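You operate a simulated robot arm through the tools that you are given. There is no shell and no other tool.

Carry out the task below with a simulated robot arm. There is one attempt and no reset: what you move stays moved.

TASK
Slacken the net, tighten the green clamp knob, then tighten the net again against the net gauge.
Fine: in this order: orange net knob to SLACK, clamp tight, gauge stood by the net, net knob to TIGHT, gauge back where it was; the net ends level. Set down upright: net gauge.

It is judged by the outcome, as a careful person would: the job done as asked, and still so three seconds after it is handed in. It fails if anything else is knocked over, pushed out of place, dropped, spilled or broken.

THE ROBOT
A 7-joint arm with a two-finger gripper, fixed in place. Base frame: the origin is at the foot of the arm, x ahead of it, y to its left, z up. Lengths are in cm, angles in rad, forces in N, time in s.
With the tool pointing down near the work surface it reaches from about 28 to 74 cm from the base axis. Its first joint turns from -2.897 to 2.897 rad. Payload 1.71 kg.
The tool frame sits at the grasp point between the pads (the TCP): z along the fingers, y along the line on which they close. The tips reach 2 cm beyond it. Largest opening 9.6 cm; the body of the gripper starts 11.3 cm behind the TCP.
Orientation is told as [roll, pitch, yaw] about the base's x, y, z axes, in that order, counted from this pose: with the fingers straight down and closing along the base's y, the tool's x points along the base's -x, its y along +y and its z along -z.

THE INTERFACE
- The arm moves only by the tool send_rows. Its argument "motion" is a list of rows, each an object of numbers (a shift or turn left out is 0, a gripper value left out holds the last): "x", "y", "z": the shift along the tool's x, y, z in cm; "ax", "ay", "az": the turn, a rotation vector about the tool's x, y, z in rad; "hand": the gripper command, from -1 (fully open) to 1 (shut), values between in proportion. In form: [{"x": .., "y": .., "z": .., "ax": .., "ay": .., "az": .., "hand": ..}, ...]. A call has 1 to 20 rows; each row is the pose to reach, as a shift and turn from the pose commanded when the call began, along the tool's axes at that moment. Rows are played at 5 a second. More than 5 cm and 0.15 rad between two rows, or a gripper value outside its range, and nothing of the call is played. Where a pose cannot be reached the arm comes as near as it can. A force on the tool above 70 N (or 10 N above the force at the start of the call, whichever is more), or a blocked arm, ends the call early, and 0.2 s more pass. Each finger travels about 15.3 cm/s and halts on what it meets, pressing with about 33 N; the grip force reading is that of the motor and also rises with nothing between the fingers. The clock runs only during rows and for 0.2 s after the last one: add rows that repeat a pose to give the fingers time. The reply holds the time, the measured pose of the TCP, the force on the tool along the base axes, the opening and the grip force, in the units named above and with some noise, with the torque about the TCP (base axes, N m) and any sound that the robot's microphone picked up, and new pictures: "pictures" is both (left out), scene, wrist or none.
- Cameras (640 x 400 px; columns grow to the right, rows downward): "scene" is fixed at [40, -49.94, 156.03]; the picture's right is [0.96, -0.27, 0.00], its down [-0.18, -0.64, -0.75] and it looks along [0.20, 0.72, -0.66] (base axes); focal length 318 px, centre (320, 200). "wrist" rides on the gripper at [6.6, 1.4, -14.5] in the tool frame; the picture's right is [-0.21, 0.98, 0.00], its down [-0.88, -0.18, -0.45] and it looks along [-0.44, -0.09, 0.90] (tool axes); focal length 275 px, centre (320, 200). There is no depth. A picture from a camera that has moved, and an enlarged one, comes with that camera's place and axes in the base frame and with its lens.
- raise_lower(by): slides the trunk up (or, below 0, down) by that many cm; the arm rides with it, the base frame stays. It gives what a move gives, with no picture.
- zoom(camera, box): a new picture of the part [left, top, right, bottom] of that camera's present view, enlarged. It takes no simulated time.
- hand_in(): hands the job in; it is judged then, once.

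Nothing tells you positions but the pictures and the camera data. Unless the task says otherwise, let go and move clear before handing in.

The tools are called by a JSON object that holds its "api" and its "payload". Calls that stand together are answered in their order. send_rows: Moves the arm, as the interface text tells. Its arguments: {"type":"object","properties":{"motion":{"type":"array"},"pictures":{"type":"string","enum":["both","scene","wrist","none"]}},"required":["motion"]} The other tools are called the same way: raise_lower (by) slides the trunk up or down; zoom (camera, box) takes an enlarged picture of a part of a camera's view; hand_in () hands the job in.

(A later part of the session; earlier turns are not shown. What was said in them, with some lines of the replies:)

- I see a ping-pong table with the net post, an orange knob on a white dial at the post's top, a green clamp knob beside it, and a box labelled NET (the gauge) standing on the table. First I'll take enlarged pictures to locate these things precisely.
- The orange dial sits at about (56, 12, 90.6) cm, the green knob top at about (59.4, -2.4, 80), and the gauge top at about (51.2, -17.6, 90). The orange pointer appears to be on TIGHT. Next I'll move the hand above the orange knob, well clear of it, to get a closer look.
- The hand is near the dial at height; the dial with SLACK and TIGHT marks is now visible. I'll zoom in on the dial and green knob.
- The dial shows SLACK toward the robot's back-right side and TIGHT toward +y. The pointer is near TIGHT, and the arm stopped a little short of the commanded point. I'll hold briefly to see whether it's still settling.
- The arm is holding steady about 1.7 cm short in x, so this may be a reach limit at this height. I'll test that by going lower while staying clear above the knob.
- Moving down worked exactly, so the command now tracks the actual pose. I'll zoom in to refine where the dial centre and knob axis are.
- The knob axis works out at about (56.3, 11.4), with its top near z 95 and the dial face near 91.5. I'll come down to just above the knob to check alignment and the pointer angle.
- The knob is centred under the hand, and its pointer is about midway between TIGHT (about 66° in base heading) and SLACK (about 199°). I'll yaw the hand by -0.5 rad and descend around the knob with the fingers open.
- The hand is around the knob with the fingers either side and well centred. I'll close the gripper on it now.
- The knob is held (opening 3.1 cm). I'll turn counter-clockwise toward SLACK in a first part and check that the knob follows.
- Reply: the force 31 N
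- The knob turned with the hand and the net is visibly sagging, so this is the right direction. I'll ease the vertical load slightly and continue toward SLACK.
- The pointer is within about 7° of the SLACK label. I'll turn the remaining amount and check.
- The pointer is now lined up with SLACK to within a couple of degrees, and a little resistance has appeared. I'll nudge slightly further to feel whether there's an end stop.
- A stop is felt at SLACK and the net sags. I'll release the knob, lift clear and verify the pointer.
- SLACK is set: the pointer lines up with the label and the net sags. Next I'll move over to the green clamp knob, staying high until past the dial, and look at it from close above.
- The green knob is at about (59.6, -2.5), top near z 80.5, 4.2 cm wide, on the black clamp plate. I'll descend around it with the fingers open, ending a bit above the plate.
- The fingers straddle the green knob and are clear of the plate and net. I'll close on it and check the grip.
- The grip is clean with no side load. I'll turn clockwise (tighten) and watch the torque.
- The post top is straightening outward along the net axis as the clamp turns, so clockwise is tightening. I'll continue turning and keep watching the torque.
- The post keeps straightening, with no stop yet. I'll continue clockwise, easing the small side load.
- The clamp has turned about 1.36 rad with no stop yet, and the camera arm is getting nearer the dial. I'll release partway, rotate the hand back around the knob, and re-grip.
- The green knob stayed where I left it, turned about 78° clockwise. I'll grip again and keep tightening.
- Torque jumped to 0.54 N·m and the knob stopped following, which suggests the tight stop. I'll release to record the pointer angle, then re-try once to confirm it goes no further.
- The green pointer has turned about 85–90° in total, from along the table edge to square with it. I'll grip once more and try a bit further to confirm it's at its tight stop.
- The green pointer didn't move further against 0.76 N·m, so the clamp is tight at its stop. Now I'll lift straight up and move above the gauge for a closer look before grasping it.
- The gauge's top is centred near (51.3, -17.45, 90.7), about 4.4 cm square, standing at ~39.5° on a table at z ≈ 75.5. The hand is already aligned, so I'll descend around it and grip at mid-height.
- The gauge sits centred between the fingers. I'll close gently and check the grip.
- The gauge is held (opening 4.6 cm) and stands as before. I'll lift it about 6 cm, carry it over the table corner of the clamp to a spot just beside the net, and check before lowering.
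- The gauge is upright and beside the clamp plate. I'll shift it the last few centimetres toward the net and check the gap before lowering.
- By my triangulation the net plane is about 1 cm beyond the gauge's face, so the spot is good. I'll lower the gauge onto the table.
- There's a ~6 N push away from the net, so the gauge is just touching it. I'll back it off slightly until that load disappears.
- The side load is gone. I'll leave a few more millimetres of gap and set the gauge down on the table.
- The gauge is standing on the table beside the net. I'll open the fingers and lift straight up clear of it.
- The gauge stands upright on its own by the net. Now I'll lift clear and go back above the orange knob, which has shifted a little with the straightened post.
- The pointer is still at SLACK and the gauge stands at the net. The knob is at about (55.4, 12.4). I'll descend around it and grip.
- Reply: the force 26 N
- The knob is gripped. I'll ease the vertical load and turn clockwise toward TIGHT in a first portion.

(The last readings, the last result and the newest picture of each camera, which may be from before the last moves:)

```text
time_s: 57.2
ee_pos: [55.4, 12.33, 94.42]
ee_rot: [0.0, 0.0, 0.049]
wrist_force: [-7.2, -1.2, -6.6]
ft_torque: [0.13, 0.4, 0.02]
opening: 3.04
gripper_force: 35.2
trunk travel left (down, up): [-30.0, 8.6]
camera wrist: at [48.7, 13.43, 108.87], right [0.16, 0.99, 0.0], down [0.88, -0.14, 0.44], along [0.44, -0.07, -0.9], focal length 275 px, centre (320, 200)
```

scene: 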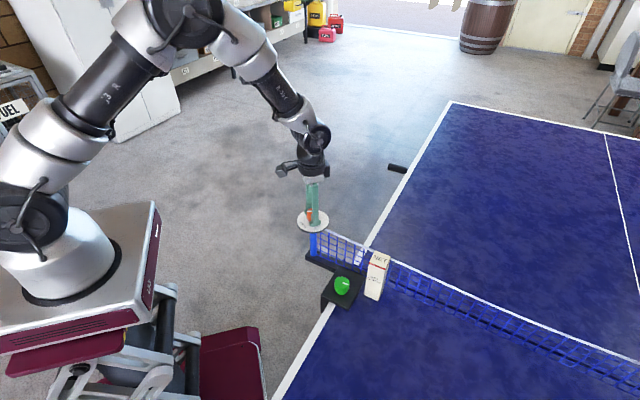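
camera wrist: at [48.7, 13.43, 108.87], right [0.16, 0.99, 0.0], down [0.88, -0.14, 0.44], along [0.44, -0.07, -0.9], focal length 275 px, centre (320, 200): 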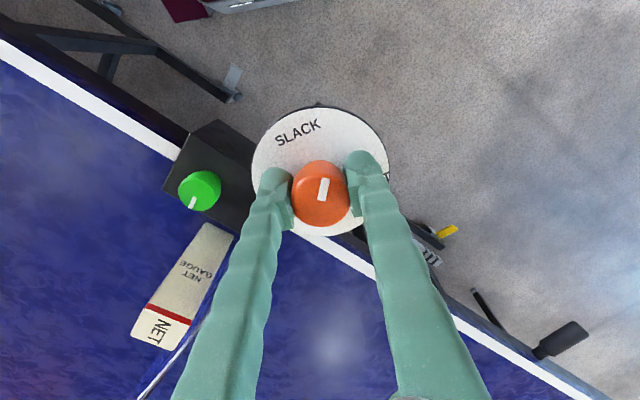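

The knob follows cleanly and the net is rising. I'll continue clockwise.

{"api": "send_rows", "payload": {"motion": [{"az": 0.09, "hand": 1}, {"az": 0.18}, {"az": 0.27}, {"az": 0.36}, {"az": 0.45}, {"az": 0.54}, {"az": 0.63}, {"az": 0.7}, {"az": 0.7}], "pictures": "both"}}

{"api": "zoom", "payload": {"camera": "wrist", "box": [240, 90, 400, 240]}}

```text
time_s: 59.2
ee_pos: [55.43, 12.33, 94.37]
ee_rot: [0.0, 0.0, -0.65]
wrist_force: [-4.2, 1.6, -13.4]
ft_torque: [0.23, 0.21, -0.01]
opening: 3.03
gripper_force: 35.0
trunk travel left (down, up): [-30.0, 8.6]
camera wrist: at [51.0, 17.51, 108.86], right [0.76, 0.65, 0.0], down [0.59, -0.68, 0.44], along [0.29, -0.34, -0.9], focal length 275 px, centre (320, 200)
```

scene: 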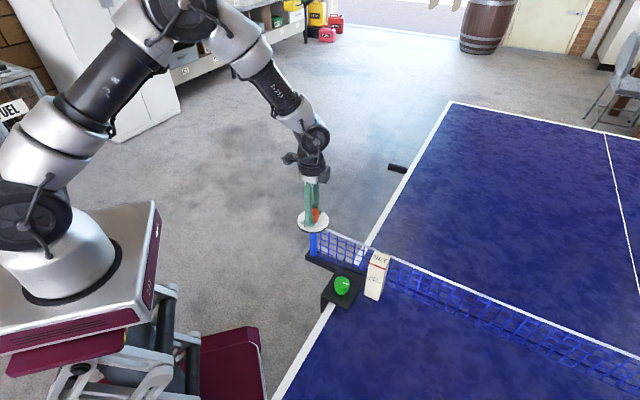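
wrist: 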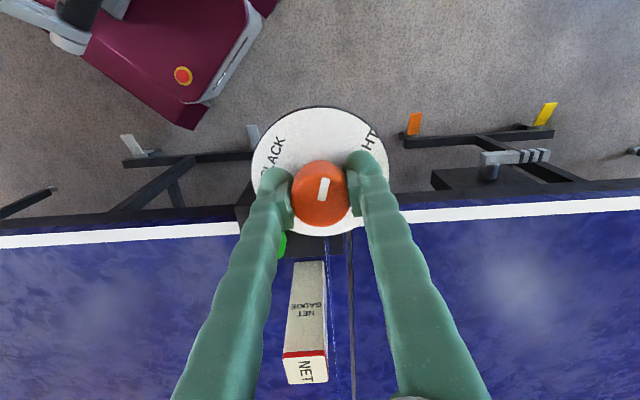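

```text
2.67 times, centred on (320, 165) of wrist
camera zoom: at [51.0, 17.51, 108.86], right [0.76, 0.65, 0.0], down [0.59, -0.68, 0.44], along [0.29, -0.34, -0.9], focal length 734 px, centre (320, 293)
```

zoom: 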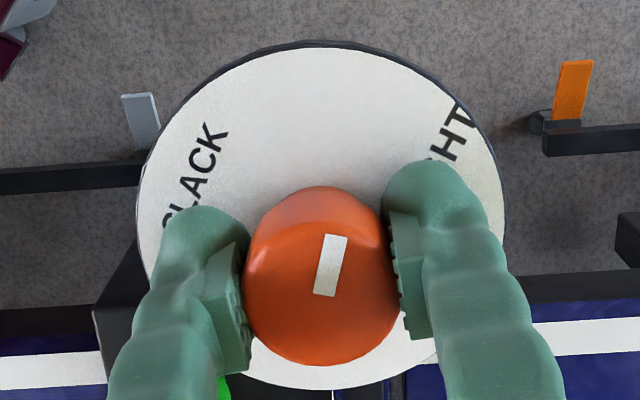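

About 1.3 rad done and the net is close to straight. I'll re-grip for the remaining turn.

{"api": "send_rows", "payload": {"motion": [{"hand": 0.2}, {"hand": -0.3}, {"hand": -0.45}, {"az": -0.14, "hand": -0.45}, {"az": -0.28}, {"az": -0.42}, {"az": -0.56}, {"az": -0.7}, {"az": -0.84}, {"az": -0.98}, {"az": -1.05}, {"az": -1.05}], "pictures": "both"}}

{"api": "zoom", "payload": {"camera": "wrist", "box": [240, 90, 400, 240]}}

```text
time_s: 61.8
ee_pos: [55.35, 12.45, 94.44]
ee_rot: [0.0, 0.0, 0.401]
wrist_force: [-1.0, 0.2, 0.3]
ft_torque: [-0.02, 0.0, 0.02]
opening: 6.95
gripper_force: 0.0
trunk travel left (down, up): [-30.0, 8.6]
camera wrist: at [48.79, 11.1, 108.9], right [-0.19, 0.98, 0.0], down [0.88, 0.17, 0.44], along [0.44, 0.09, -0.9], focal length 275 px, centre (320, 200)
```

scene: 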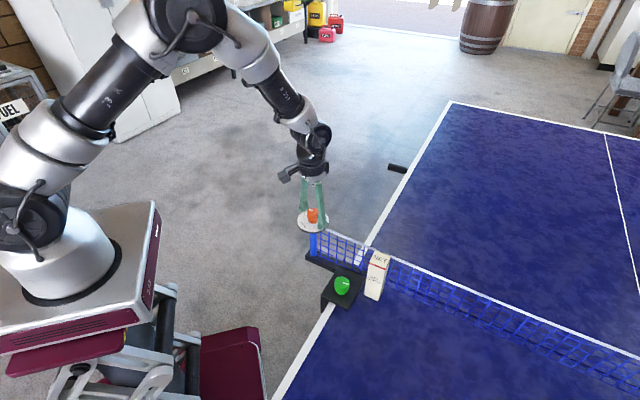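
wrist: 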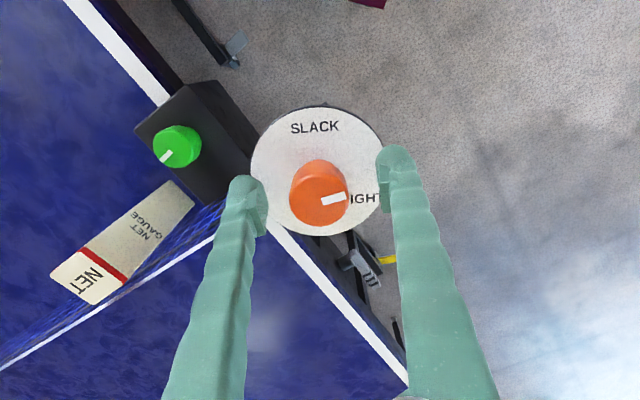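

```text
2.67 times, centred on (320, 165) of wrist
camera zoom: at [48.79, 11.1, 108.9], right [-0.19, 0.98, 0.0], down [0.88, 0.17, 0.44], along [0.44, 0.09, -0.9], focal length 734 px, centre (320, 293)
```

zoom: 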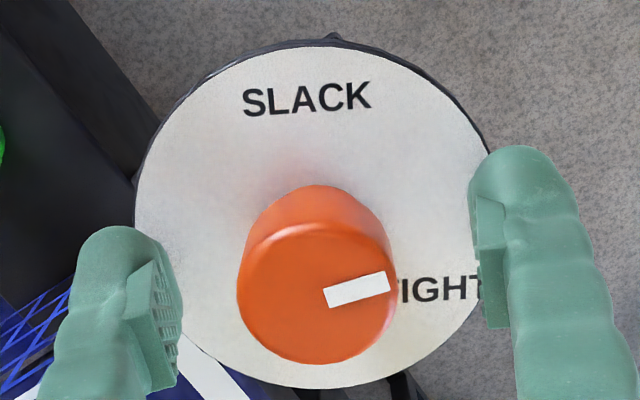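

The knob stayed put with its pointer between the two labels, about 0.9 rad short of TIGHT. I'll grip again and turn on.

{"api": "send_rows", "payload": {"motion": [{"hand": 0.2}, {"hand": 1}, {"hand": 1}, {"hand": 1}, {"az": 0.08, "hand": 1}, {"az": 0.16}, {"az": 0.24}, {"az": 0.32}, {"az": 0.4}, {"az": 0.48}, {"az": 0.56}, {"az": 0.64}, {"az": 0.64}], "pictures": "both"}}

{"api": "zoom", "payload": {"camera": "wrist", "box": [240, 90, 400, 240]}}

{"api": "zoom", "payload": {"camera": "scene", "box": [310, 210, 470, 310]}}

```text
time_s: 64.6
ee_pos: [55.47, 12.33, 94.44]
ee_rot: [0.0, 0.001, -0.242]
wrist_force: [1.6, 1.5, 0.5]
ft_torque: [0.1, 0.09, -0.02]
opening: 3.04
gripper_force: 34.8
trunk travel left (down, up): [-30.0, 8.6]
camera wrist: at [49.31, 15.32, 108.9], right [0.43, 0.9, 0.0], down [0.81, -0.39, 0.44], along [0.4, -0.19, -0.9], focal length 275 px, centre (320, 200)
```

scene: 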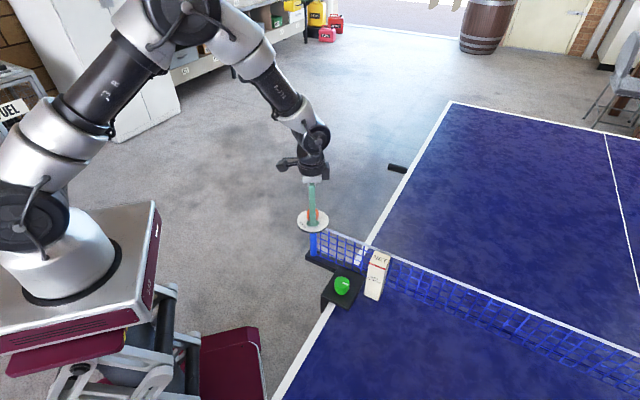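
wrist: 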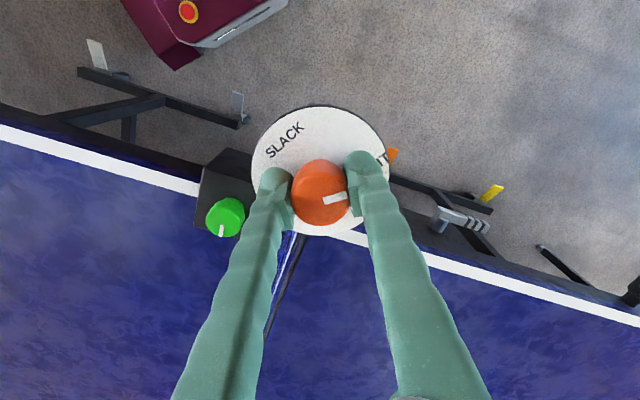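

```text
2.67 times, centred on (320, 165) of wrist
camera zoom: at [49.31, 15.32, 108.9], right [0.43, 0.9, 0.0], down [0.81, -0.39, 0.44], along [0.4, -0.19, -0.9], focal length 734 px, centre (320, 293)
```

zoom: 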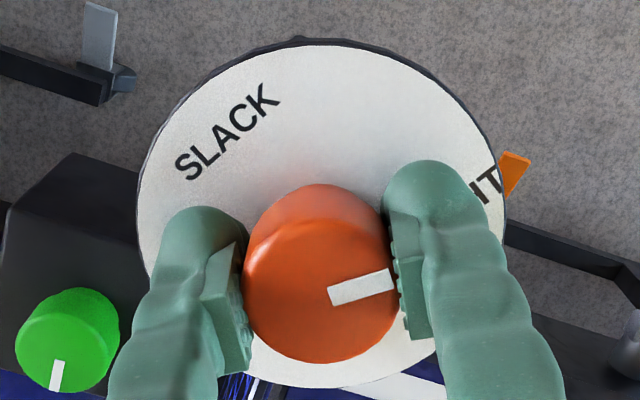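

```text
4.00 times, centred on (390, 260) of scene
camera zoom: at [40.0, -49.94, 156.03], right [0.96, -0.27, 0.0], down [-0.18, -0.64, -0.75], along [0.2, 0.72, -0.66], focal length 1272 px, centre (40, -40)
```

zoom: 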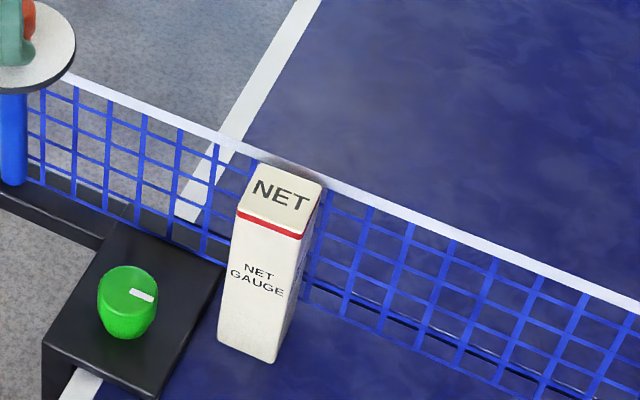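

The net is almost level and the pointer is around 15° from TIGHT. I'll turn the rest in small steps, feeling for the stop.

{"api": "send_rows", "payload": {"motion": [{"az": 0.06, "hand": 1}, {"az": 0.12}, {"az": 0.18}, {"az": 0.18}], "pictures": "wrist"}}

{"api": "zoom", "payload": {"camera": "wrist", "box": [240, 90, 400, 240]}}

```text
time_s: 65.6
ee_pos: [55.37, 12.35, 94.37]
ee_rot: [0.0, 0.001, -0.419]
wrist_force: [2.1, 4.9, 3.5]
ft_torque: [0.12, 0.17, 0.03]
opening: 3.02
gripper_force: 34.6
trunk travel left (down, up): [-30.0, 8.6]
camera wrist: at [49.92, 16.37, 108.9], right [0.59, 0.81, 0.0], down [0.72, -0.53, 0.45], along [0.36, -0.26, -0.9], focal length 275 px, centre (320, 200)
```

wrist: 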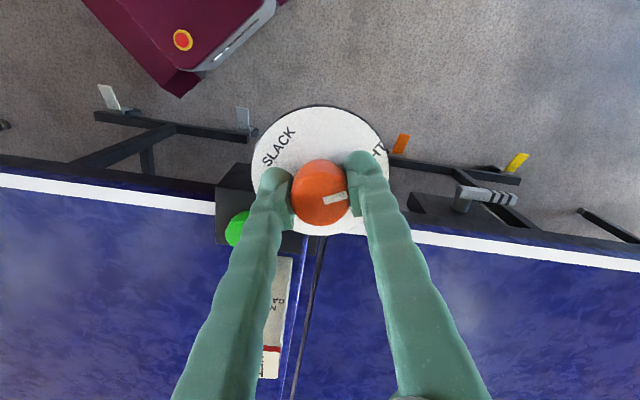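

```text
2.67 times, centred on (320, 165) of wrist
camera zoom: at [49.92, 16.37, 108.9], right [0.59, 0.81, 0.0], down [0.72, -0.53, 0.45], along [0.36, -0.26, -0.9], focal length 734 px, centre (320, 293)
```

zoom: 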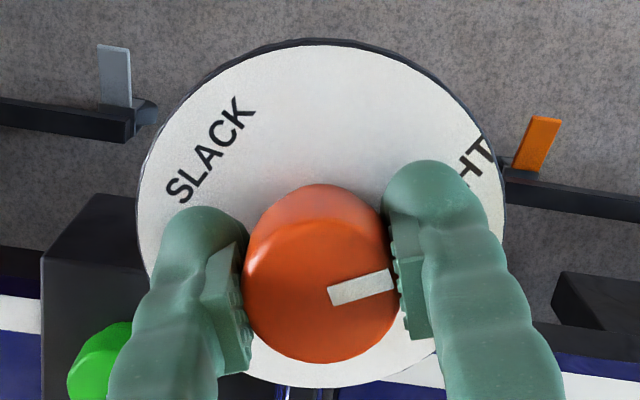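

No stop yet. I'll continue in small steps.

{"api": "send_rows", "payload": {"motion": [{"az": 0.04, "hand": 1}, {"az": 0.08}, {"az": 0.08}], "pictures": "none"}}

{"api": "send_rows", "payload": {"motion": [{"az": 0.03, "hand": 1}, {"az": 0.06}, {"az": 0.06}], "pictures": "both"}}

{"api": "zoom", "payload": {"camera": "wrist", "box": [240, 90, 400, 240]}}

{"api": "zoom", "payload": {"camera": "scene", "box": [310, 210, 470, 310]}}

```text
time_s: 66.4
ee_pos: [55.55, 12.42, 94.29]
ee_rot: [-0.001, 0.001, -0.5]
wrist_force: [3.4, 5.4, 4.1]
ft_torque: [0.19, 0.14, 0.01]
opening: 3.03
gripper_force: 34.9
trunk travel left (down, up): [-30.0, 8.6]
```

```text
time_s: 67.2
ee_pos: [55.46, 12.5, 94.42]
ee_rot: [-0.001, 0.0, -0.558]
wrist_force: [2.8, 6.3, 5.1]
ft_torque: [0.18, 0.17, 0.46]
opening: 3.04
gripper_force: 34.8
trunk travel left (down, up): [-30.0, 8.6]
camera wrist: at [50.52, 17.1, 108.9], right [0.69, 0.72, 0.0], down [0.65, -0.62, 0.44], along [0.32, -0.31, -0.9], focal length 275 px, centre (320, 200)
```

scene: 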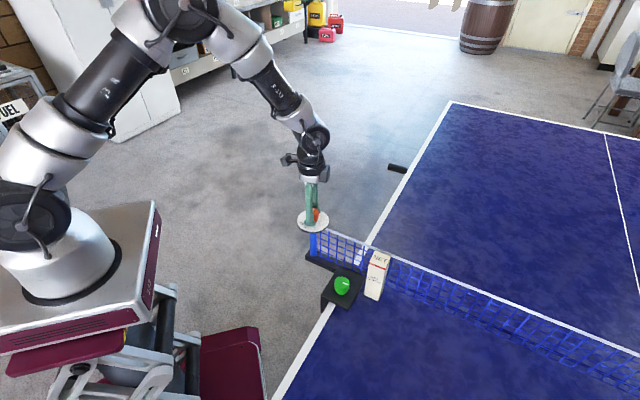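
wrist: 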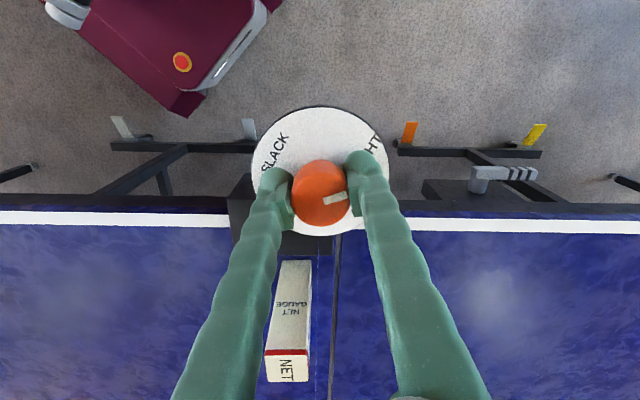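

```text
2.67 times, centred on (320, 165) of wrist
camera zoom: at [50.52, 17.1, 108.9], right [0.69, 0.72, 0.0], down [0.65, -0.62, 0.44], along [0.32, -0.31, -0.9], focal length 734 px, centre (320, 293)
```

zoom: 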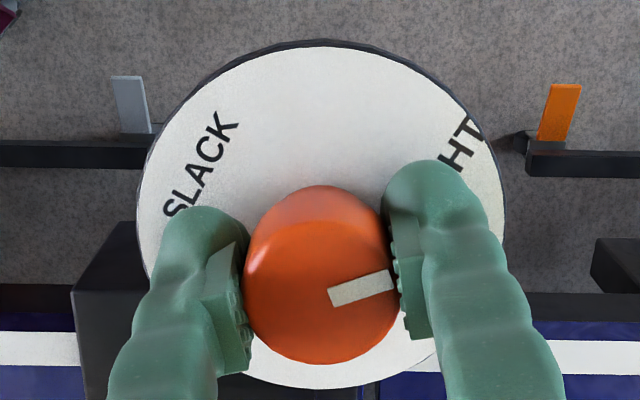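

```text
4.00 times, centred on (390, 260) of scene
camera zoom: at [40.0, -49.94, 156.03], right [0.96, -0.27, 0.0], down [-0.18, -0.64, -0.75], along [0.2, 0.72, -0.66], focal length 1272 px, centre (40, -40)
```

zoom: 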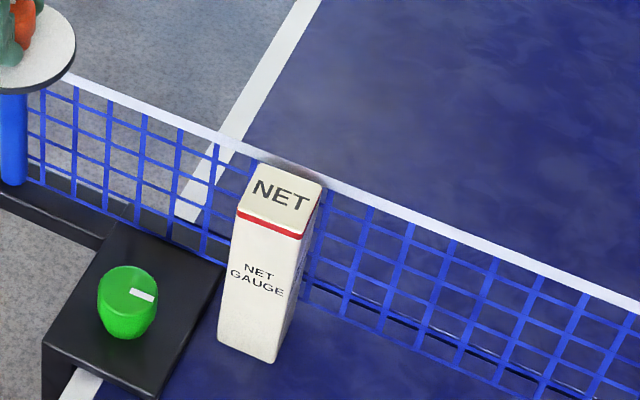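

Resistance (0.46 N·m) appeared right at TIGHT, and the net's top edge is straight. I'll nudge a hair further to seat it, then release and lift clear to verify.

{"api": "send_rows", "payload": {"motion": [{"az": 0.03, "hand": 1}, {"az": 0.03}, {"az": 0.03, "hand": 0.3}, {"az": 0.03, "hand": -0.4}, {"az": 0.03, "hand": -1}, {"az": 0.03, "hand": -1}, {"az": 0.03, "z": -2}, {"az": 0.03, "z": -5}, {"az": 0.03, "z": -8}, {"az": 0.03, "z": -8}], "pictures": "both"}}

{"api": "zoom", "payload": {"camera": "wrist", "box": [240, 90, 400, 190]}}

{"api": "zoom", "payload": {"camera": "scene", "box": [284, 195, 348, 235]}}

{"api": "zoom", "payload": {"camera": "scene", "box": [320, 220, 640, 400]}}

```text
time_s: 69.4
ee_pos: [55.37, 12.34, 102.37]
ee_rot: [-0.001, -0.001, -0.591]
wrist_force: [-0.1, 0.1, -0.1]
ft_torque: [-0.01, 0.02, -0.01]
opening: 9.6
gripper_force: 0.1
trunk travel left (down, up): [-30.0, 8.6]
camera wrist: at [50.66, 17.19, 116.95], right [0.71, 0.7, 0.0], down [0.63, -0.64, 0.44], along [0.31, -0.32, -0.9], focal length 275 px, centre (320, 200)
```

scene: 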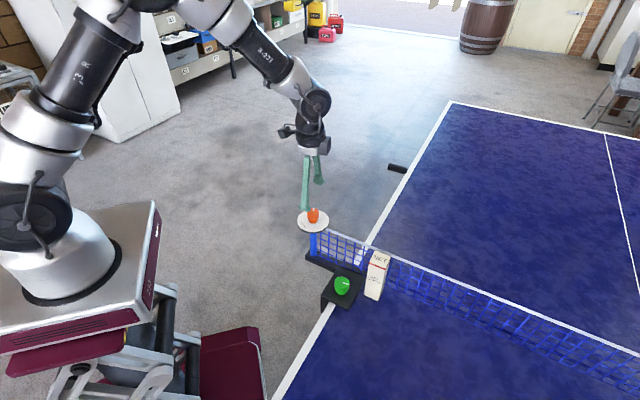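
wrist: 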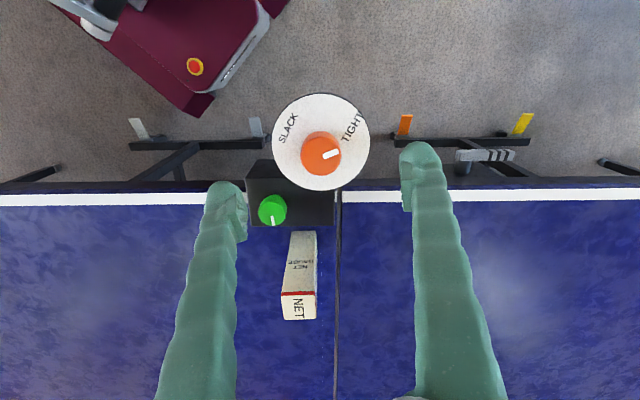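

```text
4.00 times, centred on (320, 140) of wrist
camera zoom: at [50.66, 17.19, 116.95], right [0.71, 0.7, 0.0], down [0.63, -0.64, 0.44], along [0.31, -0.32, -0.9], focal length 1101 px, centre (320, 440)
```

zoom: 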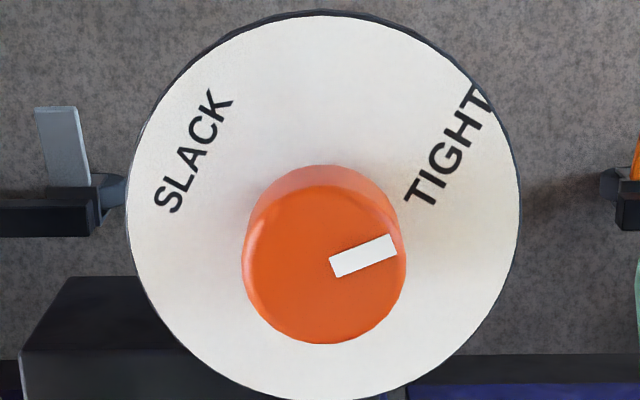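

```text
10.00 times, centred on (316, 215) of scene
camera zoom: at [40.0, -49.94, 156.03], right [0.96, -0.27, 0.0], down [-0.18, -0.64, -0.75], along [0.2, 0.72, -0.66], focal length 3179 px, centre (360, 50)
```

zoom: 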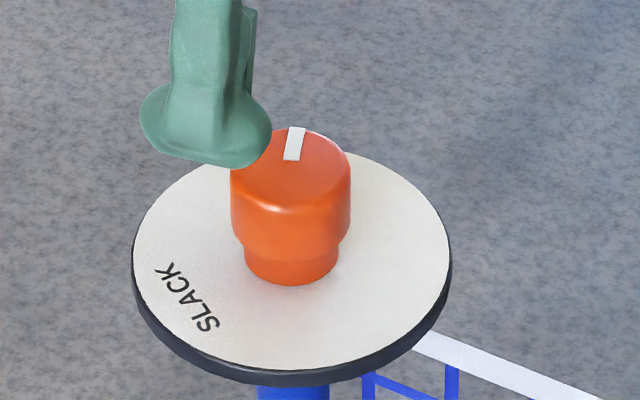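

```text
2.00 times, centred on (480, 310) of scene
camera zoom: at [40.0, -49.94, 156.03], right [0.96, -0.27, 0.0], down [-0.18, -0.64, -0.75], along [0.2, 0.72, -0.66], focal length 636 px, centre (0, -20)
```

zoom: 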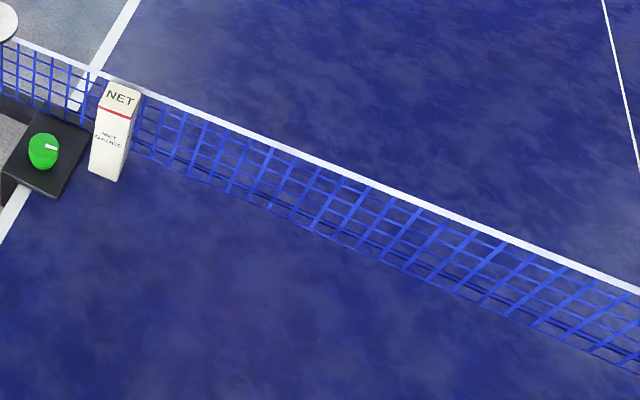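

The knob reads TIGHT, the clamp is tight, and the net's top edge is straight and level with the gauge. Now I'll move back above the gauge with the same hand angle I placed it at.

{"api": "send_rows", "payload": {"motion": [{"x": -1.8, "y": -0.6, "az": -0.12}, {"x": -3.7, "y": -1.3, "az": -0.25}, {"x": -5.6, "y": -2.0, "az": -0.38}, {"x": -7.5, "y": -2.65, "az": -0.51}, {"x": -9.4, "y": -3.3, "az": -0.64}, {"x": -11.3, "y": -4.0, "az": -0.77}, {"x": -13.2, "y": -4.65, "az": -0.9}, {"x": -15.1, "y": -5.3, "az": -1.03}, {"x": -17.0, "y": -6.0, "az": -1.16}, {"x": -18.9, "y": -6.7, "az": -1.29}, {"x": -20.64, "y": -7.29, "az": -1.41}, {"x": -20.64, "y": -7.29, "az": -1.41}], "pictures": "both"}}

{"api": "zoom", "payload": {"camera": "wrist", "box": [240, 100, 400, 250]}}

{"api": "zoom", "payload": {"camera": "scene", "box": [330, 230, 426, 300]}}

```text
time_s: 72.0
ee_pos: [68.63, -5.22, 102.3]
ee_rot: [0.0, 0.0, 0.822]
wrist_force: [0.3, -0.4, -0.2]
ft_torque: [0.04, -0.01, 0.0]
opening: 9.61
gripper_force: 0.0
trunk travel left (down, up): [-30.0, 8.6]
camera wrist: at [63.02, -9.01, 116.85], right [-0.58, 0.82, 0.0], down [0.73, 0.52, 0.44], along [0.36, 0.26, -0.9], focal length 275 px, centre (320, 200)
```

scene: 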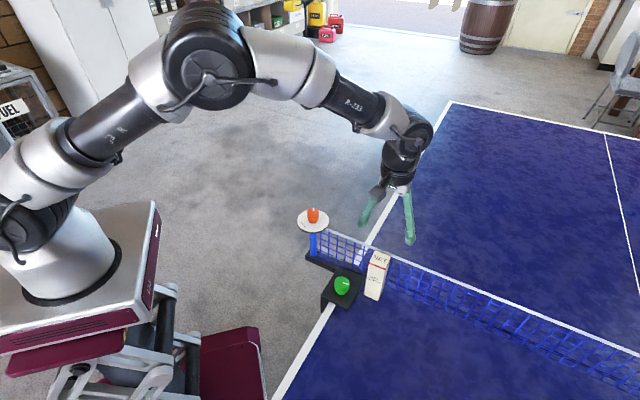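
wrist: 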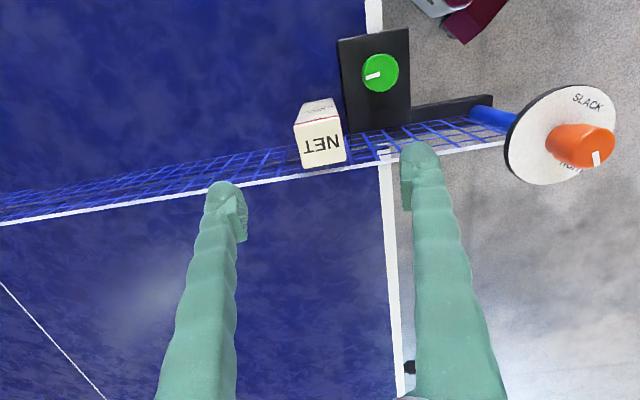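

```text
2.67 times, centred on (320, 175) of wrist
camera zoom: at [63.02, -9.01, 116.85], right [-0.58, 0.82, 0.0], down [0.73, 0.52, 0.44], along [0.36, 0.26, -0.9], focal length 734 px, centre (320, 267)
```

zoom: 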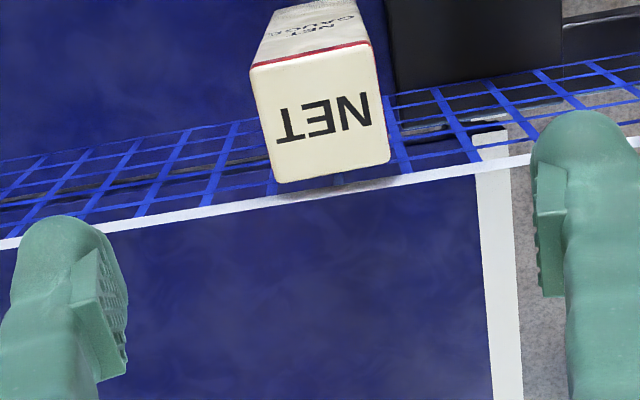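

```text
5.71 times, centred on (378, 265) of scene
camera zoom: at [40.0, -49.94, 156.03], right [0.96, -0.27, 0.0], down [-0.18, -0.64, -0.75], along [0.2, 0.72, -0.66], focal length 1817 px, centre (-11, -171)
```

zoom: 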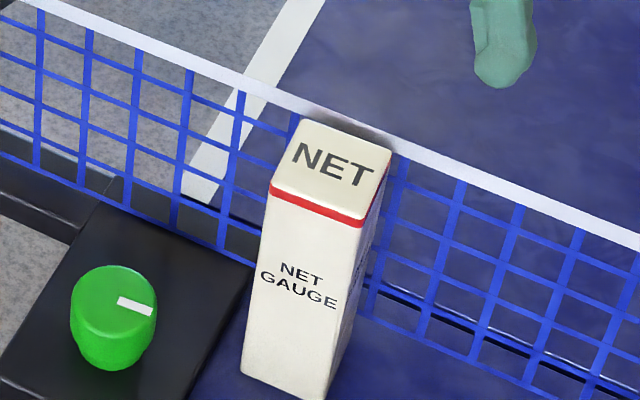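

The gauge still stands where I put it, just clear of the net. I'll descend around it and grip at the same height as before.

{"api": "send_rows", "payload": {"motion": [{"z": 3}, {"z": 6.5}, {"z": 10}, {"z": 13}, {"z": 15.5}, {"z": 17}, {"z": 17.7}, {"z": 17.7}], "pictures": "both"}}

```text
time_s: 73.8
ee_pos: [68.58, -5.12, 84.53]
ee_rot: [-0.001, 0.001, 0.821]
wrist_force: [1.1, -0.2, -0.1]
ft_torque: [-0.02, -0.01, 0.03]
opening: 9.58
gripper_force: 0.0
trunk travel left (down, up): [-30.0, 8.6]
camera wrist: at [63.07, -8.97, 99.15], right [-0.58, 0.82, 0.0], down [0.73, 0.52, 0.44], along [0.36, 0.26, -0.9], focal length 275 px, centre (320, 200)
```

scene: 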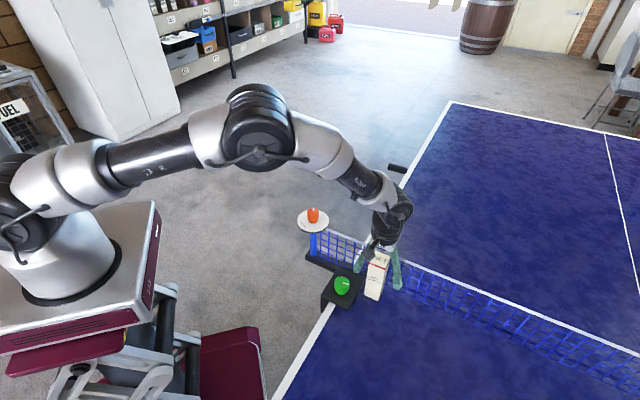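
wrist: 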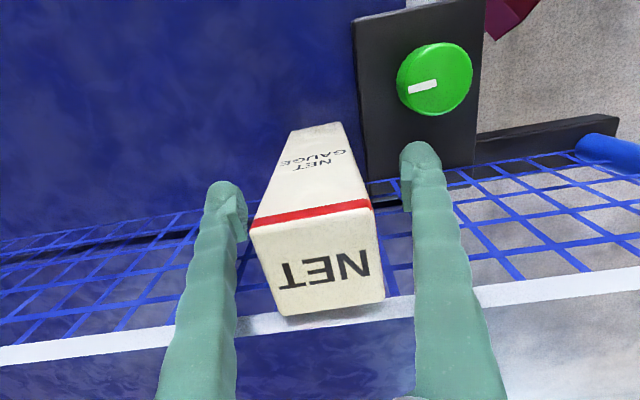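

I'll make a tiny correction so the grasp matches the original one, then close on the gauge.

{"api": "send_rows", "payload": {"motion": [{"x": 0.1, "y": 0.05}, {"x": 0.1, "y": 0.05, "hand": -0.3}, {"x": 0.1, "y": 0.05, "hand": 0.0}, {"x": 0.1, "y": 0.05, "hand": 0.3}, {"x": 0.1, "y": 0.05, "hand": 1}, {"x": 0.1, "y": 0.05, "hand": 1}, {"x": 0.1, "y": 0.05, "hand": 1}], "pictures": "both"}}

```text
time_s: 75.4
ee_pos: [68.52, -5.07, 84.77]
ee_rot: [-0.001, 0.002, 0.821]
wrist_force: [0.3, -0.6, -0.9]
ft_torque: [0.01, -0.05, -0.01]
opening: 4.57
gripper_force: 32.3
trunk travel left (down, up): [-30.0, 8.6]
camera wrist: at [62.96, -9.0, 99.16], right [-0.58, 0.82, 0.0], down [0.73, 0.52, 0.44], along [0.36, 0.26, -0.9], focal length 275 px, centre (320, 200)
```

scene: 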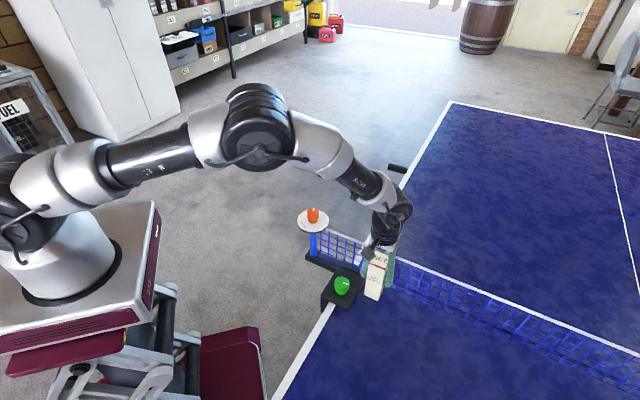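
wrist: 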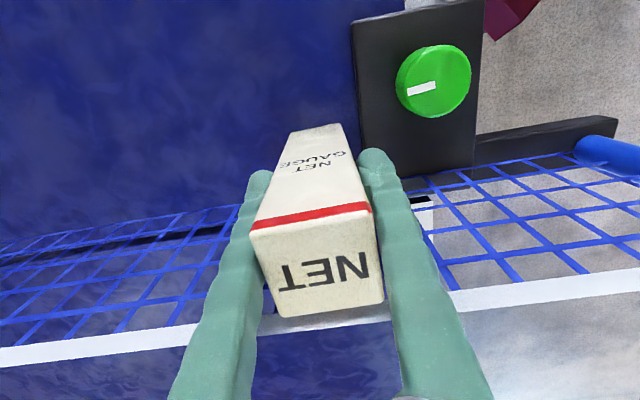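

The gauge is gripped as before. I'll lift it about 6 cm and carry it back along the same path to above its original spot.

{"api": "send_rows", "payload": {"motion": [{"z": -0.8, "hand": 1}, {"x": 0.2, "z": -2.4}, {"x": 0.5, "z": -4.2}, {"x": 1.0, "y": 0.2, "z": -6}, {"x": 2.5, "y": 0.5, "z": -6}, {"x": 5.0, "y": 1.0, "z": -6}, {"x": 7.7, "y": 1.5, "z": -6, "az": 0.03}, {"x": 10.4, "y": 2.1, "z": -6, "az": 0.06}, {"x": 13.1, "y": 2.6, "z": -6, "az": 0.09}, {"x": 15.8, "y": 3.1, "z": -6, "az": 0.12}, {"x": 18.4, "y": 3.6, "z": -6, "az": 0.14}, {"x": 20.87, "y": 4.13, "z": -6, "az": 0.14}, {"x": 20.87, "y": 4.13, "z": -6, "az": 0.14}, {"x": 20.87, "y": 4.13, "z": -6, "az": 0.14}], "pictures": "both"}}

```text
time_s: 78.4
ee_pos: [51.26, -17.63, 90.64]
ee_rot: [0.0, 0.0, 0.681]
wrist_force: [0.2, 0.3, -1.7]
ft_torque: [0.01, -0.01, -0.04]
opening: 4.59
gripper_force: 32.9
trunk travel left (down, up): [-30.0, 8.6]
camera wrist: at [45.17, -20.73, 105.18], right [-0.46, 0.89, 0.0], down [0.8, 0.41, 0.44], along [0.4, 0.2, -0.9], focal length 275 px, centre (320, 200)
```

scene: 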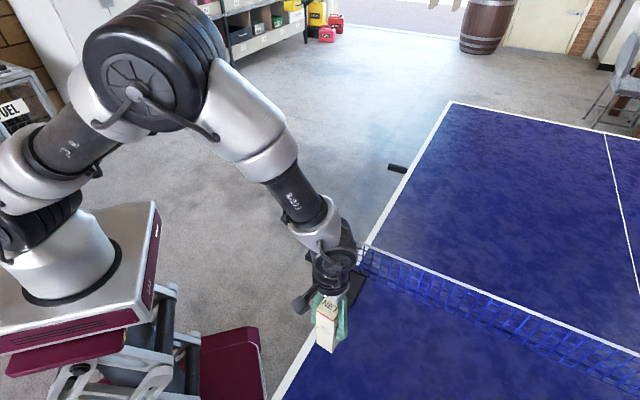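
wrist: 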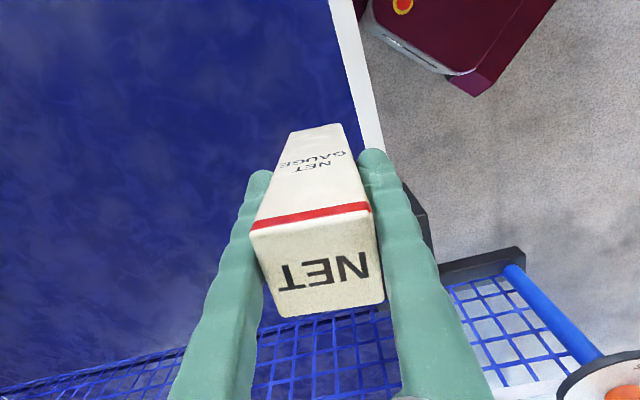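

The gauge is over its original spot. I'll lower it gently onto the table.

{"api": "send_rows", "payload": {"motion": [{"x": -0.1, "y": 0.04, "z": 1.2}, {"x": -0.1, "y": 0.04, "z": 2.8}, {"x": -0.1, "y": 0.04, "z": 4.2}, {"x": -0.1, "y": 0.04, "z": 5.2}, {"x": -0.1, "y": 0.04, "z": 5.7}, {"x": -0.1, "y": 0.04, "z": 5.9}, {"x": -0.1, "y": 0.04, "z": 6.0}, {"x": -0.1, "y": 0.04, "z": 6.03}, {"x": -0.1, "y": 0.04, "z": 6.03}], "pictures": "both"}}

{"api": "zoom", "payload": {"camera": "scene", "box": [288, 300, 384, 370]}}

```text
time_s: 80.4
ee_pos: [51.3, -17.55, 84.74]
ee_rot: [0.0, -0.001, 0.68]
wrist_force: [0.3, 0.6, -1.7]
ft_torque: [0.02, 0.03, -0.03]
opening: 4.59
gripper_force: 32.7
trunk travel left (down, up): [-30.0, 8.6]
camera wrist: at [45.21, -20.6, 99.17], right [-0.46, 0.89, 0.0], down [0.8, 0.41, 0.45], along [0.4, 0.2, -0.9], focal length 275 px, centre (320, 200)
```

scene: 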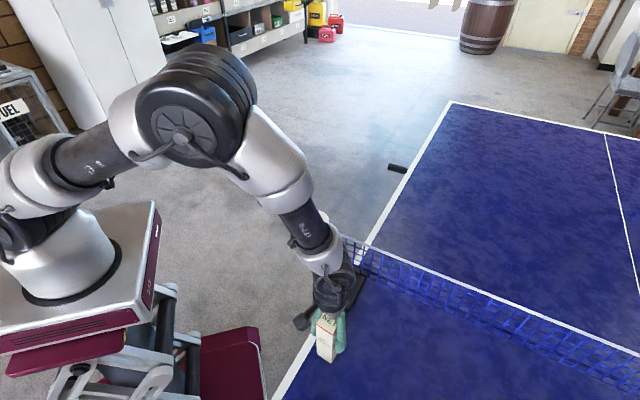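
wrist: 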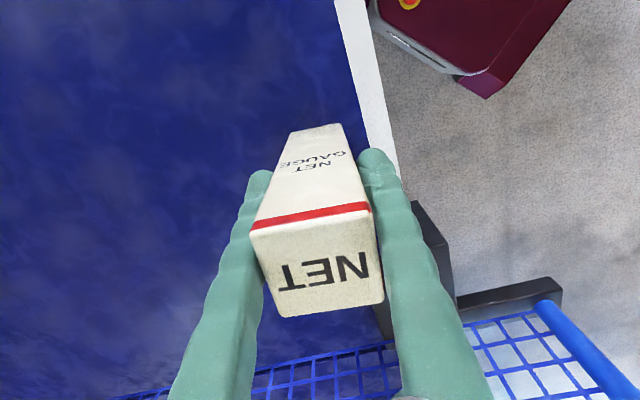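

```text
5.71 times, centred on (336, 335) of scene
camera zoom: at [40.0, -49.94, 156.03], right [0.96, -0.27, 0.0], down [-0.18, -0.64, -0.75], along [0.2, 0.72, -0.66], focal length 1817 px, centre (229, -571)
```

zoom: 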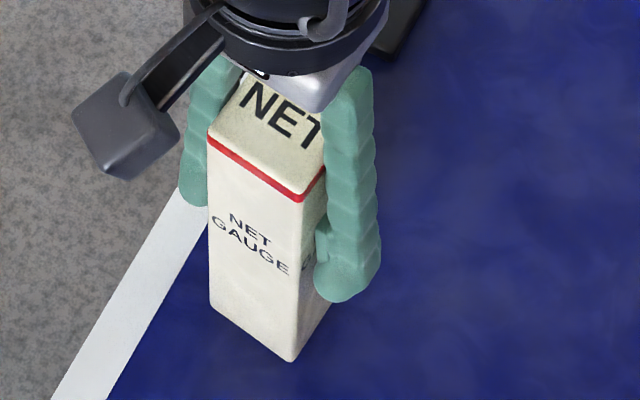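

The position matches the original picture closely, but the load shows the gauge is still just off the table. I'll lower by a millimetre or two until it takes its weight.

{"api": "send_rows", "payload": {"motion": [{"z": 0.05}, {"z": 0.1}, {"z": 0.14}, {"z": 0.14}], "pictures": "none"}}

```text
time_s: 81.4
ee_pos: [51.21, -17.66, 84.54]
ee_rot: [-0.001, -0.001, 0.68]
wrist_force: [-0.5, -0.7, 19.5]
ft_torque: [-0.01, 0.35, 0.02]
opening: 4.6
gripper_force: 33.0
trunk travel left (down, up): [-30.0, 8.6]
```

It is firmly on the table now (slightly pressed). I'll ease that pressure a touch, then open the fingers.

{"api": "send_rows", "payload": {"motion": [{"z": -0.08}, {"z": -0.08}, {"z": -0.08, "hand": 0.0}, {"z": -0.08, "hand": -0.3}, {"z": -0.08, "hand": -0.6}, {"z": -0.08, "hand": -1}, {"z": -0.08, "hand": -1}], "pictures": "both"}}

{"api": "zoom", "payload": {"camera": "scene", "box": [288, 300, 384, 370]}}

```text
time_s: 83.0
ee_pos: [51.25, -17.58, 84.59]
ee_rot: [-0.001, -0.001, 0.682]
wrist_force: [-0.5, 0.6, -0.6]
ft_torque: [0.0, 0.02, -0.03]
opening: 9.58
gripper_force: 0.0
trunk travel left (down, up): [-30.0, 8.6]
camera wrist: at [45.21, -20.6, 99.12], right [-0.46, 0.89, 0.0], down [0.8, 0.41, 0.45], along [0.4, 0.2, -0.9], focal length 275 px, centre (320, 200)
```

scene: 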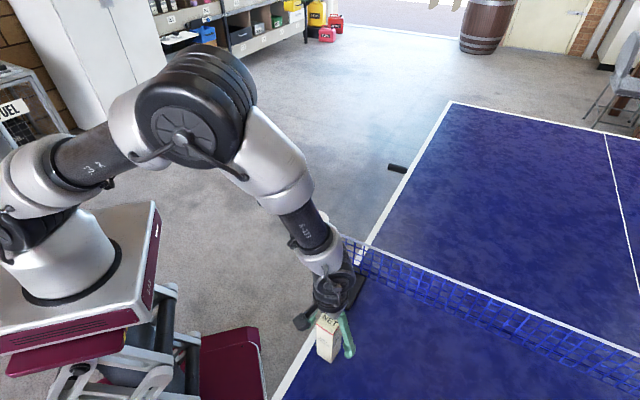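
wrist: 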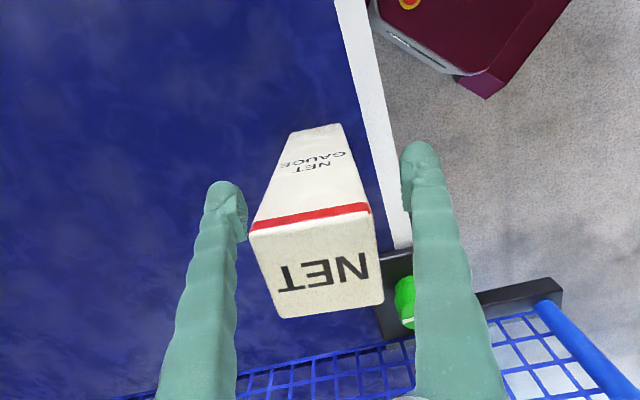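

```text
5.71 times, centred on (336, 335) of scene
camera zoom: at [40.0, -49.94, 156.03], right [0.96, -0.27, 0.0], down [-0.18, -0.64, -0.75], along [0.2, 0.72, -0.66], focal length 1817 px, centre (229, -571)
```

zoom: 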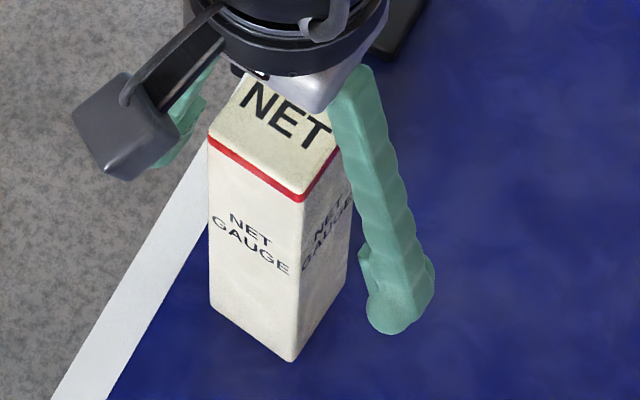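

Released, the gauge stands upright and the picture matches its original position. I'll lift straight up and move clear, then verify everything.

{"api": "send_rows", "payload": {"motion": [{"z": -2.5, "hand": -1}, {"z": -6}, {"z": -10}, {"z": -14}, {"z": -18}, {"z": -21}, {"x": 3, "z": -22}, {"x": 6, "z": -22}, {"x": 9, "z": -22}, {"x": 9, "z": -22}], "pictures": "both"}}

{"api": "zoom", "payload": {"camera": "scene", "box": [288, 300, 384, 370]}}

{"api": "zoom", "payload": {"camera": "scene", "box": [284, 195, 348, 235]}}

{"api": "zoom", "payload": {"camera": "scene", "box": [290, 200, 640, 400]}}

{"api": "zoom", "payload": {"camera": "scene", "box": [300, 240, 396, 300]}}

```text
time_s: 85.2
ee_pos: [44.29, -23.04, 106.55]
ee_rot: [0.001, 0.001, 0.681]
wrist_force: [0.9, 0.7, 0.6]
ft_torque: [-0.03, 0.03, -0.02]
opening: 9.6
gripper_force: 0.2
trunk travel left (down, up): [-30.0, 8.6]
camera wrist: at [38.29, -26.15, 121.05], right [-0.46, 0.89, 0.0], down [0.8, 0.41, 0.44], along [0.4, 0.2, -0.9], focal length 275 px, centre (320, 200)
```

scene: 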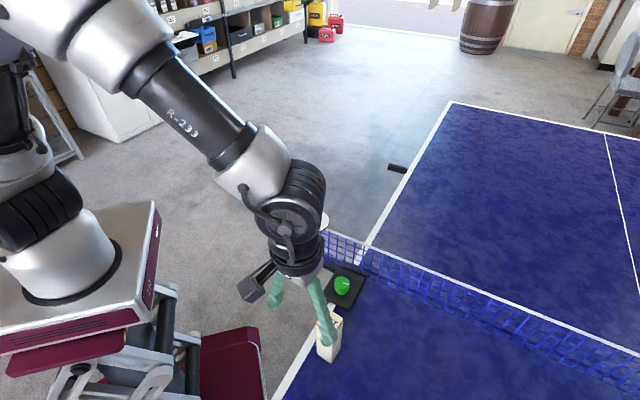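
wrist: 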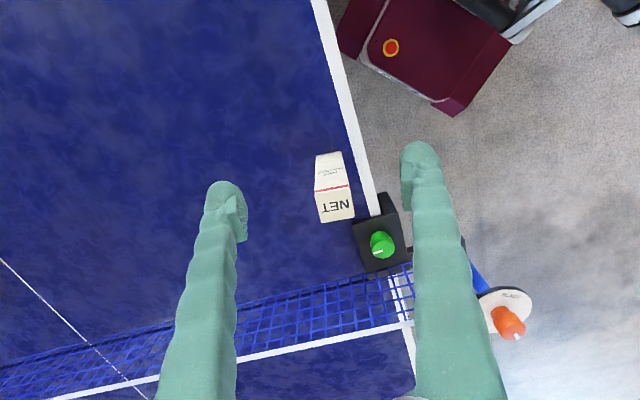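

```text
5.71 times, centred on (336, 335) of scene
camera zoom: at [40.0, -49.94, 156.03], right [0.96, -0.27, 0.0], down [-0.18, -0.64, -0.75], along [0.2, 0.72, -0.66], focal length 1817 px, centre (229, -571)
```

zoom: 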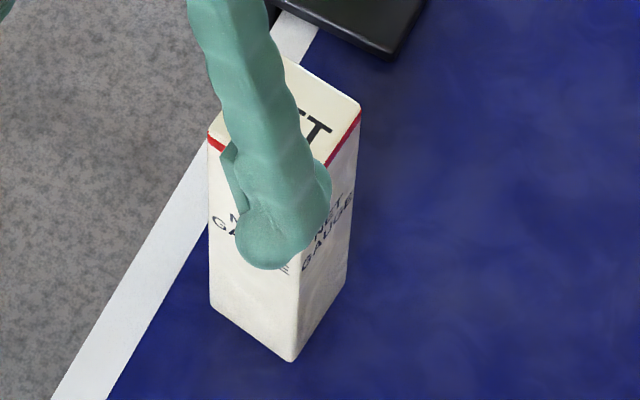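

```text
10.00 times, centred on (316, 215) of scene
camera zoom: at [40.0, -49.94, 156.03], right [0.96, -0.27, 0.0], down [-0.18, -0.64, -0.75], along [0.2, 0.72, -0.66], focal length 3179 px, centre (360, 50)
```

zoom: 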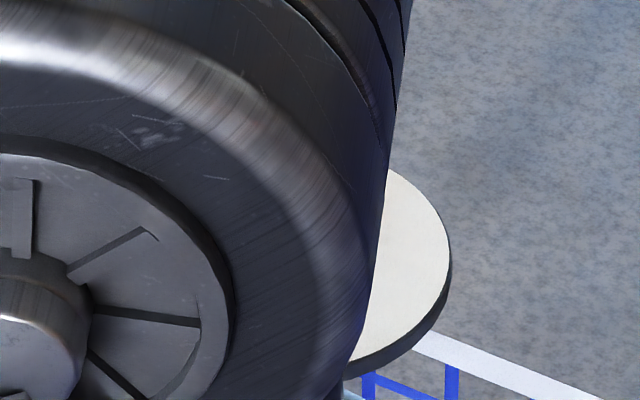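

```text
1.83 times, centred on (465, 300) of scene
camera zoom: at [40.0, -49.94, 156.03], right [0.96, -0.27, 0.0], down [-0.18, -0.64, -0.75], along [0.2, 0.72, -0.66], focal length 581 px, centre (55, 17)
```

zoom: 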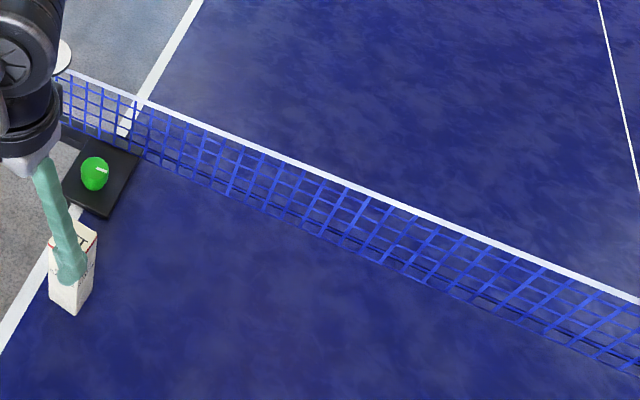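

```text
6.67 times, centred on (348, 270) of scene
camera zoom: at [40.0, -49.94, 156.03], right [0.96, -0.27, 0.0], down [-0.18, -0.64, -0.75], along [0.2, 0.72, -0.66], focal length 2119 px, centre (133, -267)
```

zoom: 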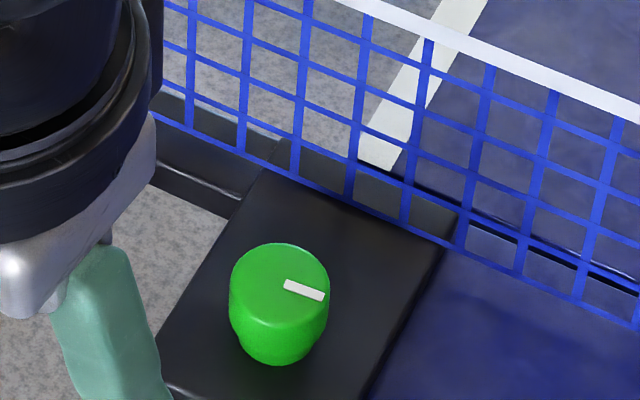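

The gauge is back in place, the green pointer is unchanged and the net edge is straight. I'll take one last look at the orange knob and move the arm up out of the way.

{"api": "send_rows", "payload": {"motion": [{"x": 2, "y": 2, "z": -3}, {"x": 4, "y": 4, "z": -6}, {"x": 6, "y": 5, "z": -9}, {"x": 7, "y": 5, "z": -12}, {"x": 7, "y": 5, "z": -12}, {"x": 7, "y": 5, "z": -12}], "pictures": "both"}}

{"api": "zoom", "payload": {"camera": "scene", "box": [284, 195, 348, 235]}}

{"api": "zoom", "payload": {"camera": "wrist", "box": [240, 120, 560, 380]}}

{"api": "zoom", "payload": {"camera": "scene", "box": [288, 300, 384, 370]}}

```text
time_s: 86.6
ee_pos: [35.6, -23.79, 118.55]
ee_rot: [-0.002, -0.001, 0.68]
wrist_force: [0.0, -0.1, 0.1]
ft_torque: [0.04, -0.02, 0.0]
opening: 9.61
gripper_force: 0.0
trunk travel left (down, up): [-30.0, 8.6]
camera wrist: at [29.67, -26.7, 133.11], right [-0.46, 0.89, 0.0], down [0.8, 0.41, 0.45], along [0.4, 0.2, -0.9], focal length 275 px, centre (320, 200)
```

scene: 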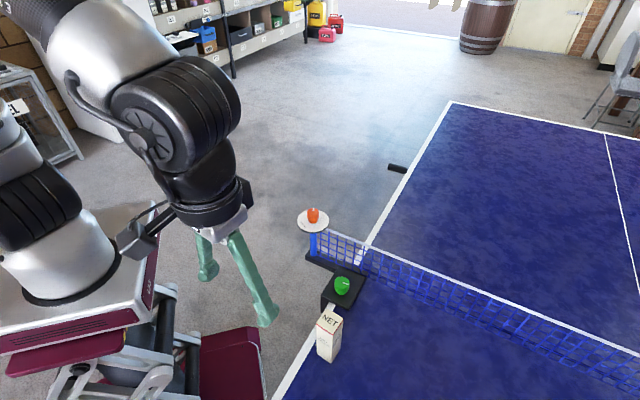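
wrist: 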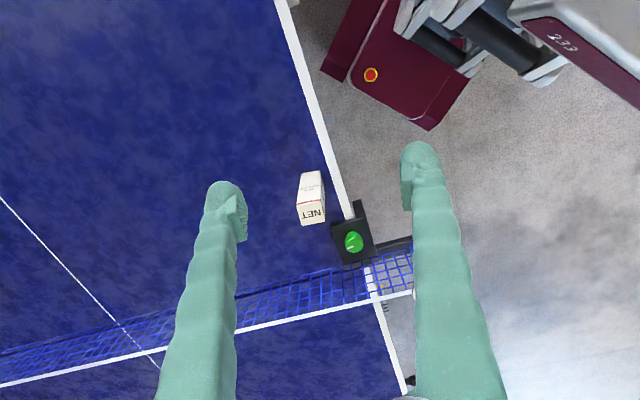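

```text
10.00 times, centred on (316, 215) of scene
camera zoom: at [40.0, -49.94, 156.03], right [0.96, -0.27, 0.0], down [-0.18, -0.64, -0.75], along [0.2, 0.72, -0.66], focal length 3179 px, centre (360, 50)
```

zoom: 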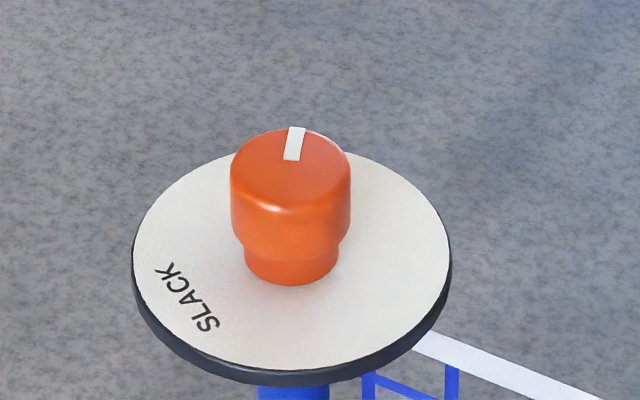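

```text
1.54 times, centred on (400, 250) of wrist
camera zoom: at [29.67, -26.7, 133.11], right [-0.46, 0.89, 0.0], down [0.8, 0.41, 0.45], along [0.4, 0.2, -0.9], focal length 424 px, centre (197, 123)
```

zoom: 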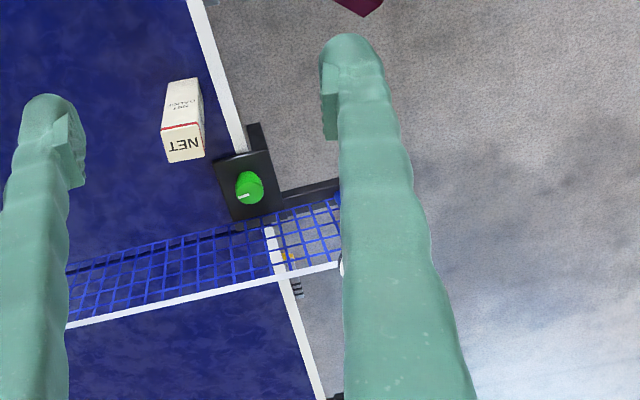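

```text
5.71 times, centred on (336, 335) of scene
camera zoom: at [40.0, -49.94, 156.03], right [0.96, -0.27, 0.0], down [-0.18, -0.64, -0.75], along [0.2, 0.72, -0.66], focal length 1817 px, centre (229, -571)
```

zoom: 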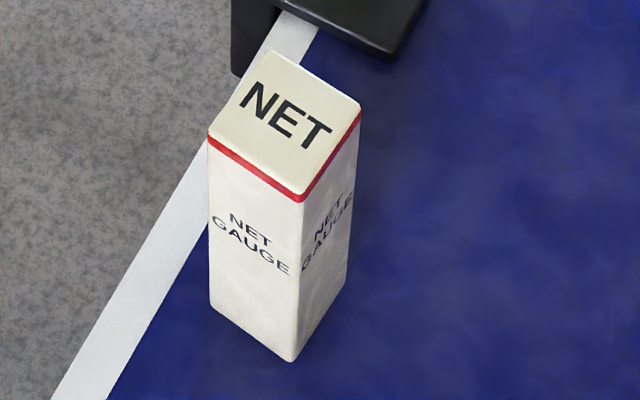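

Everything looks as asked: the orange knob is at TIGHT and the green clamp is tight at its stop. The net's top edge is straight and level, the gauge stands upright in its original place, and the arm is clear. I'm handing in the job.

{"api": "hand_in", "payload": {}}

```text
The job is handed in.
```

The job is done in the order you asked, and I've handed it in. The result of the judging hasn't come back to me.

- **Net slackened:** I turned the orange knob to SLACK, up to its stop, and the net sagged.
- **Clamp tightened:** I turned the green knob clockwise about 85–90° to its stop. A second try against about 0.76 N·m moved it no further.
- **Net tightened:** I stood the gauge on the table just short of the net, then turned the orange knob to TIGHT, again up to its stop. The net's top edge looks straight in the pictures and level with the gauge top.
- **Gauge returned:** it stands upright where it started, to within about 1 mm by the pictures.

While I was setting the gauge down, it touched the net with about 6 N. I backed it off straight away, and nothing looked disturbed afterwards. I let go and moved the arm clear before handing in.
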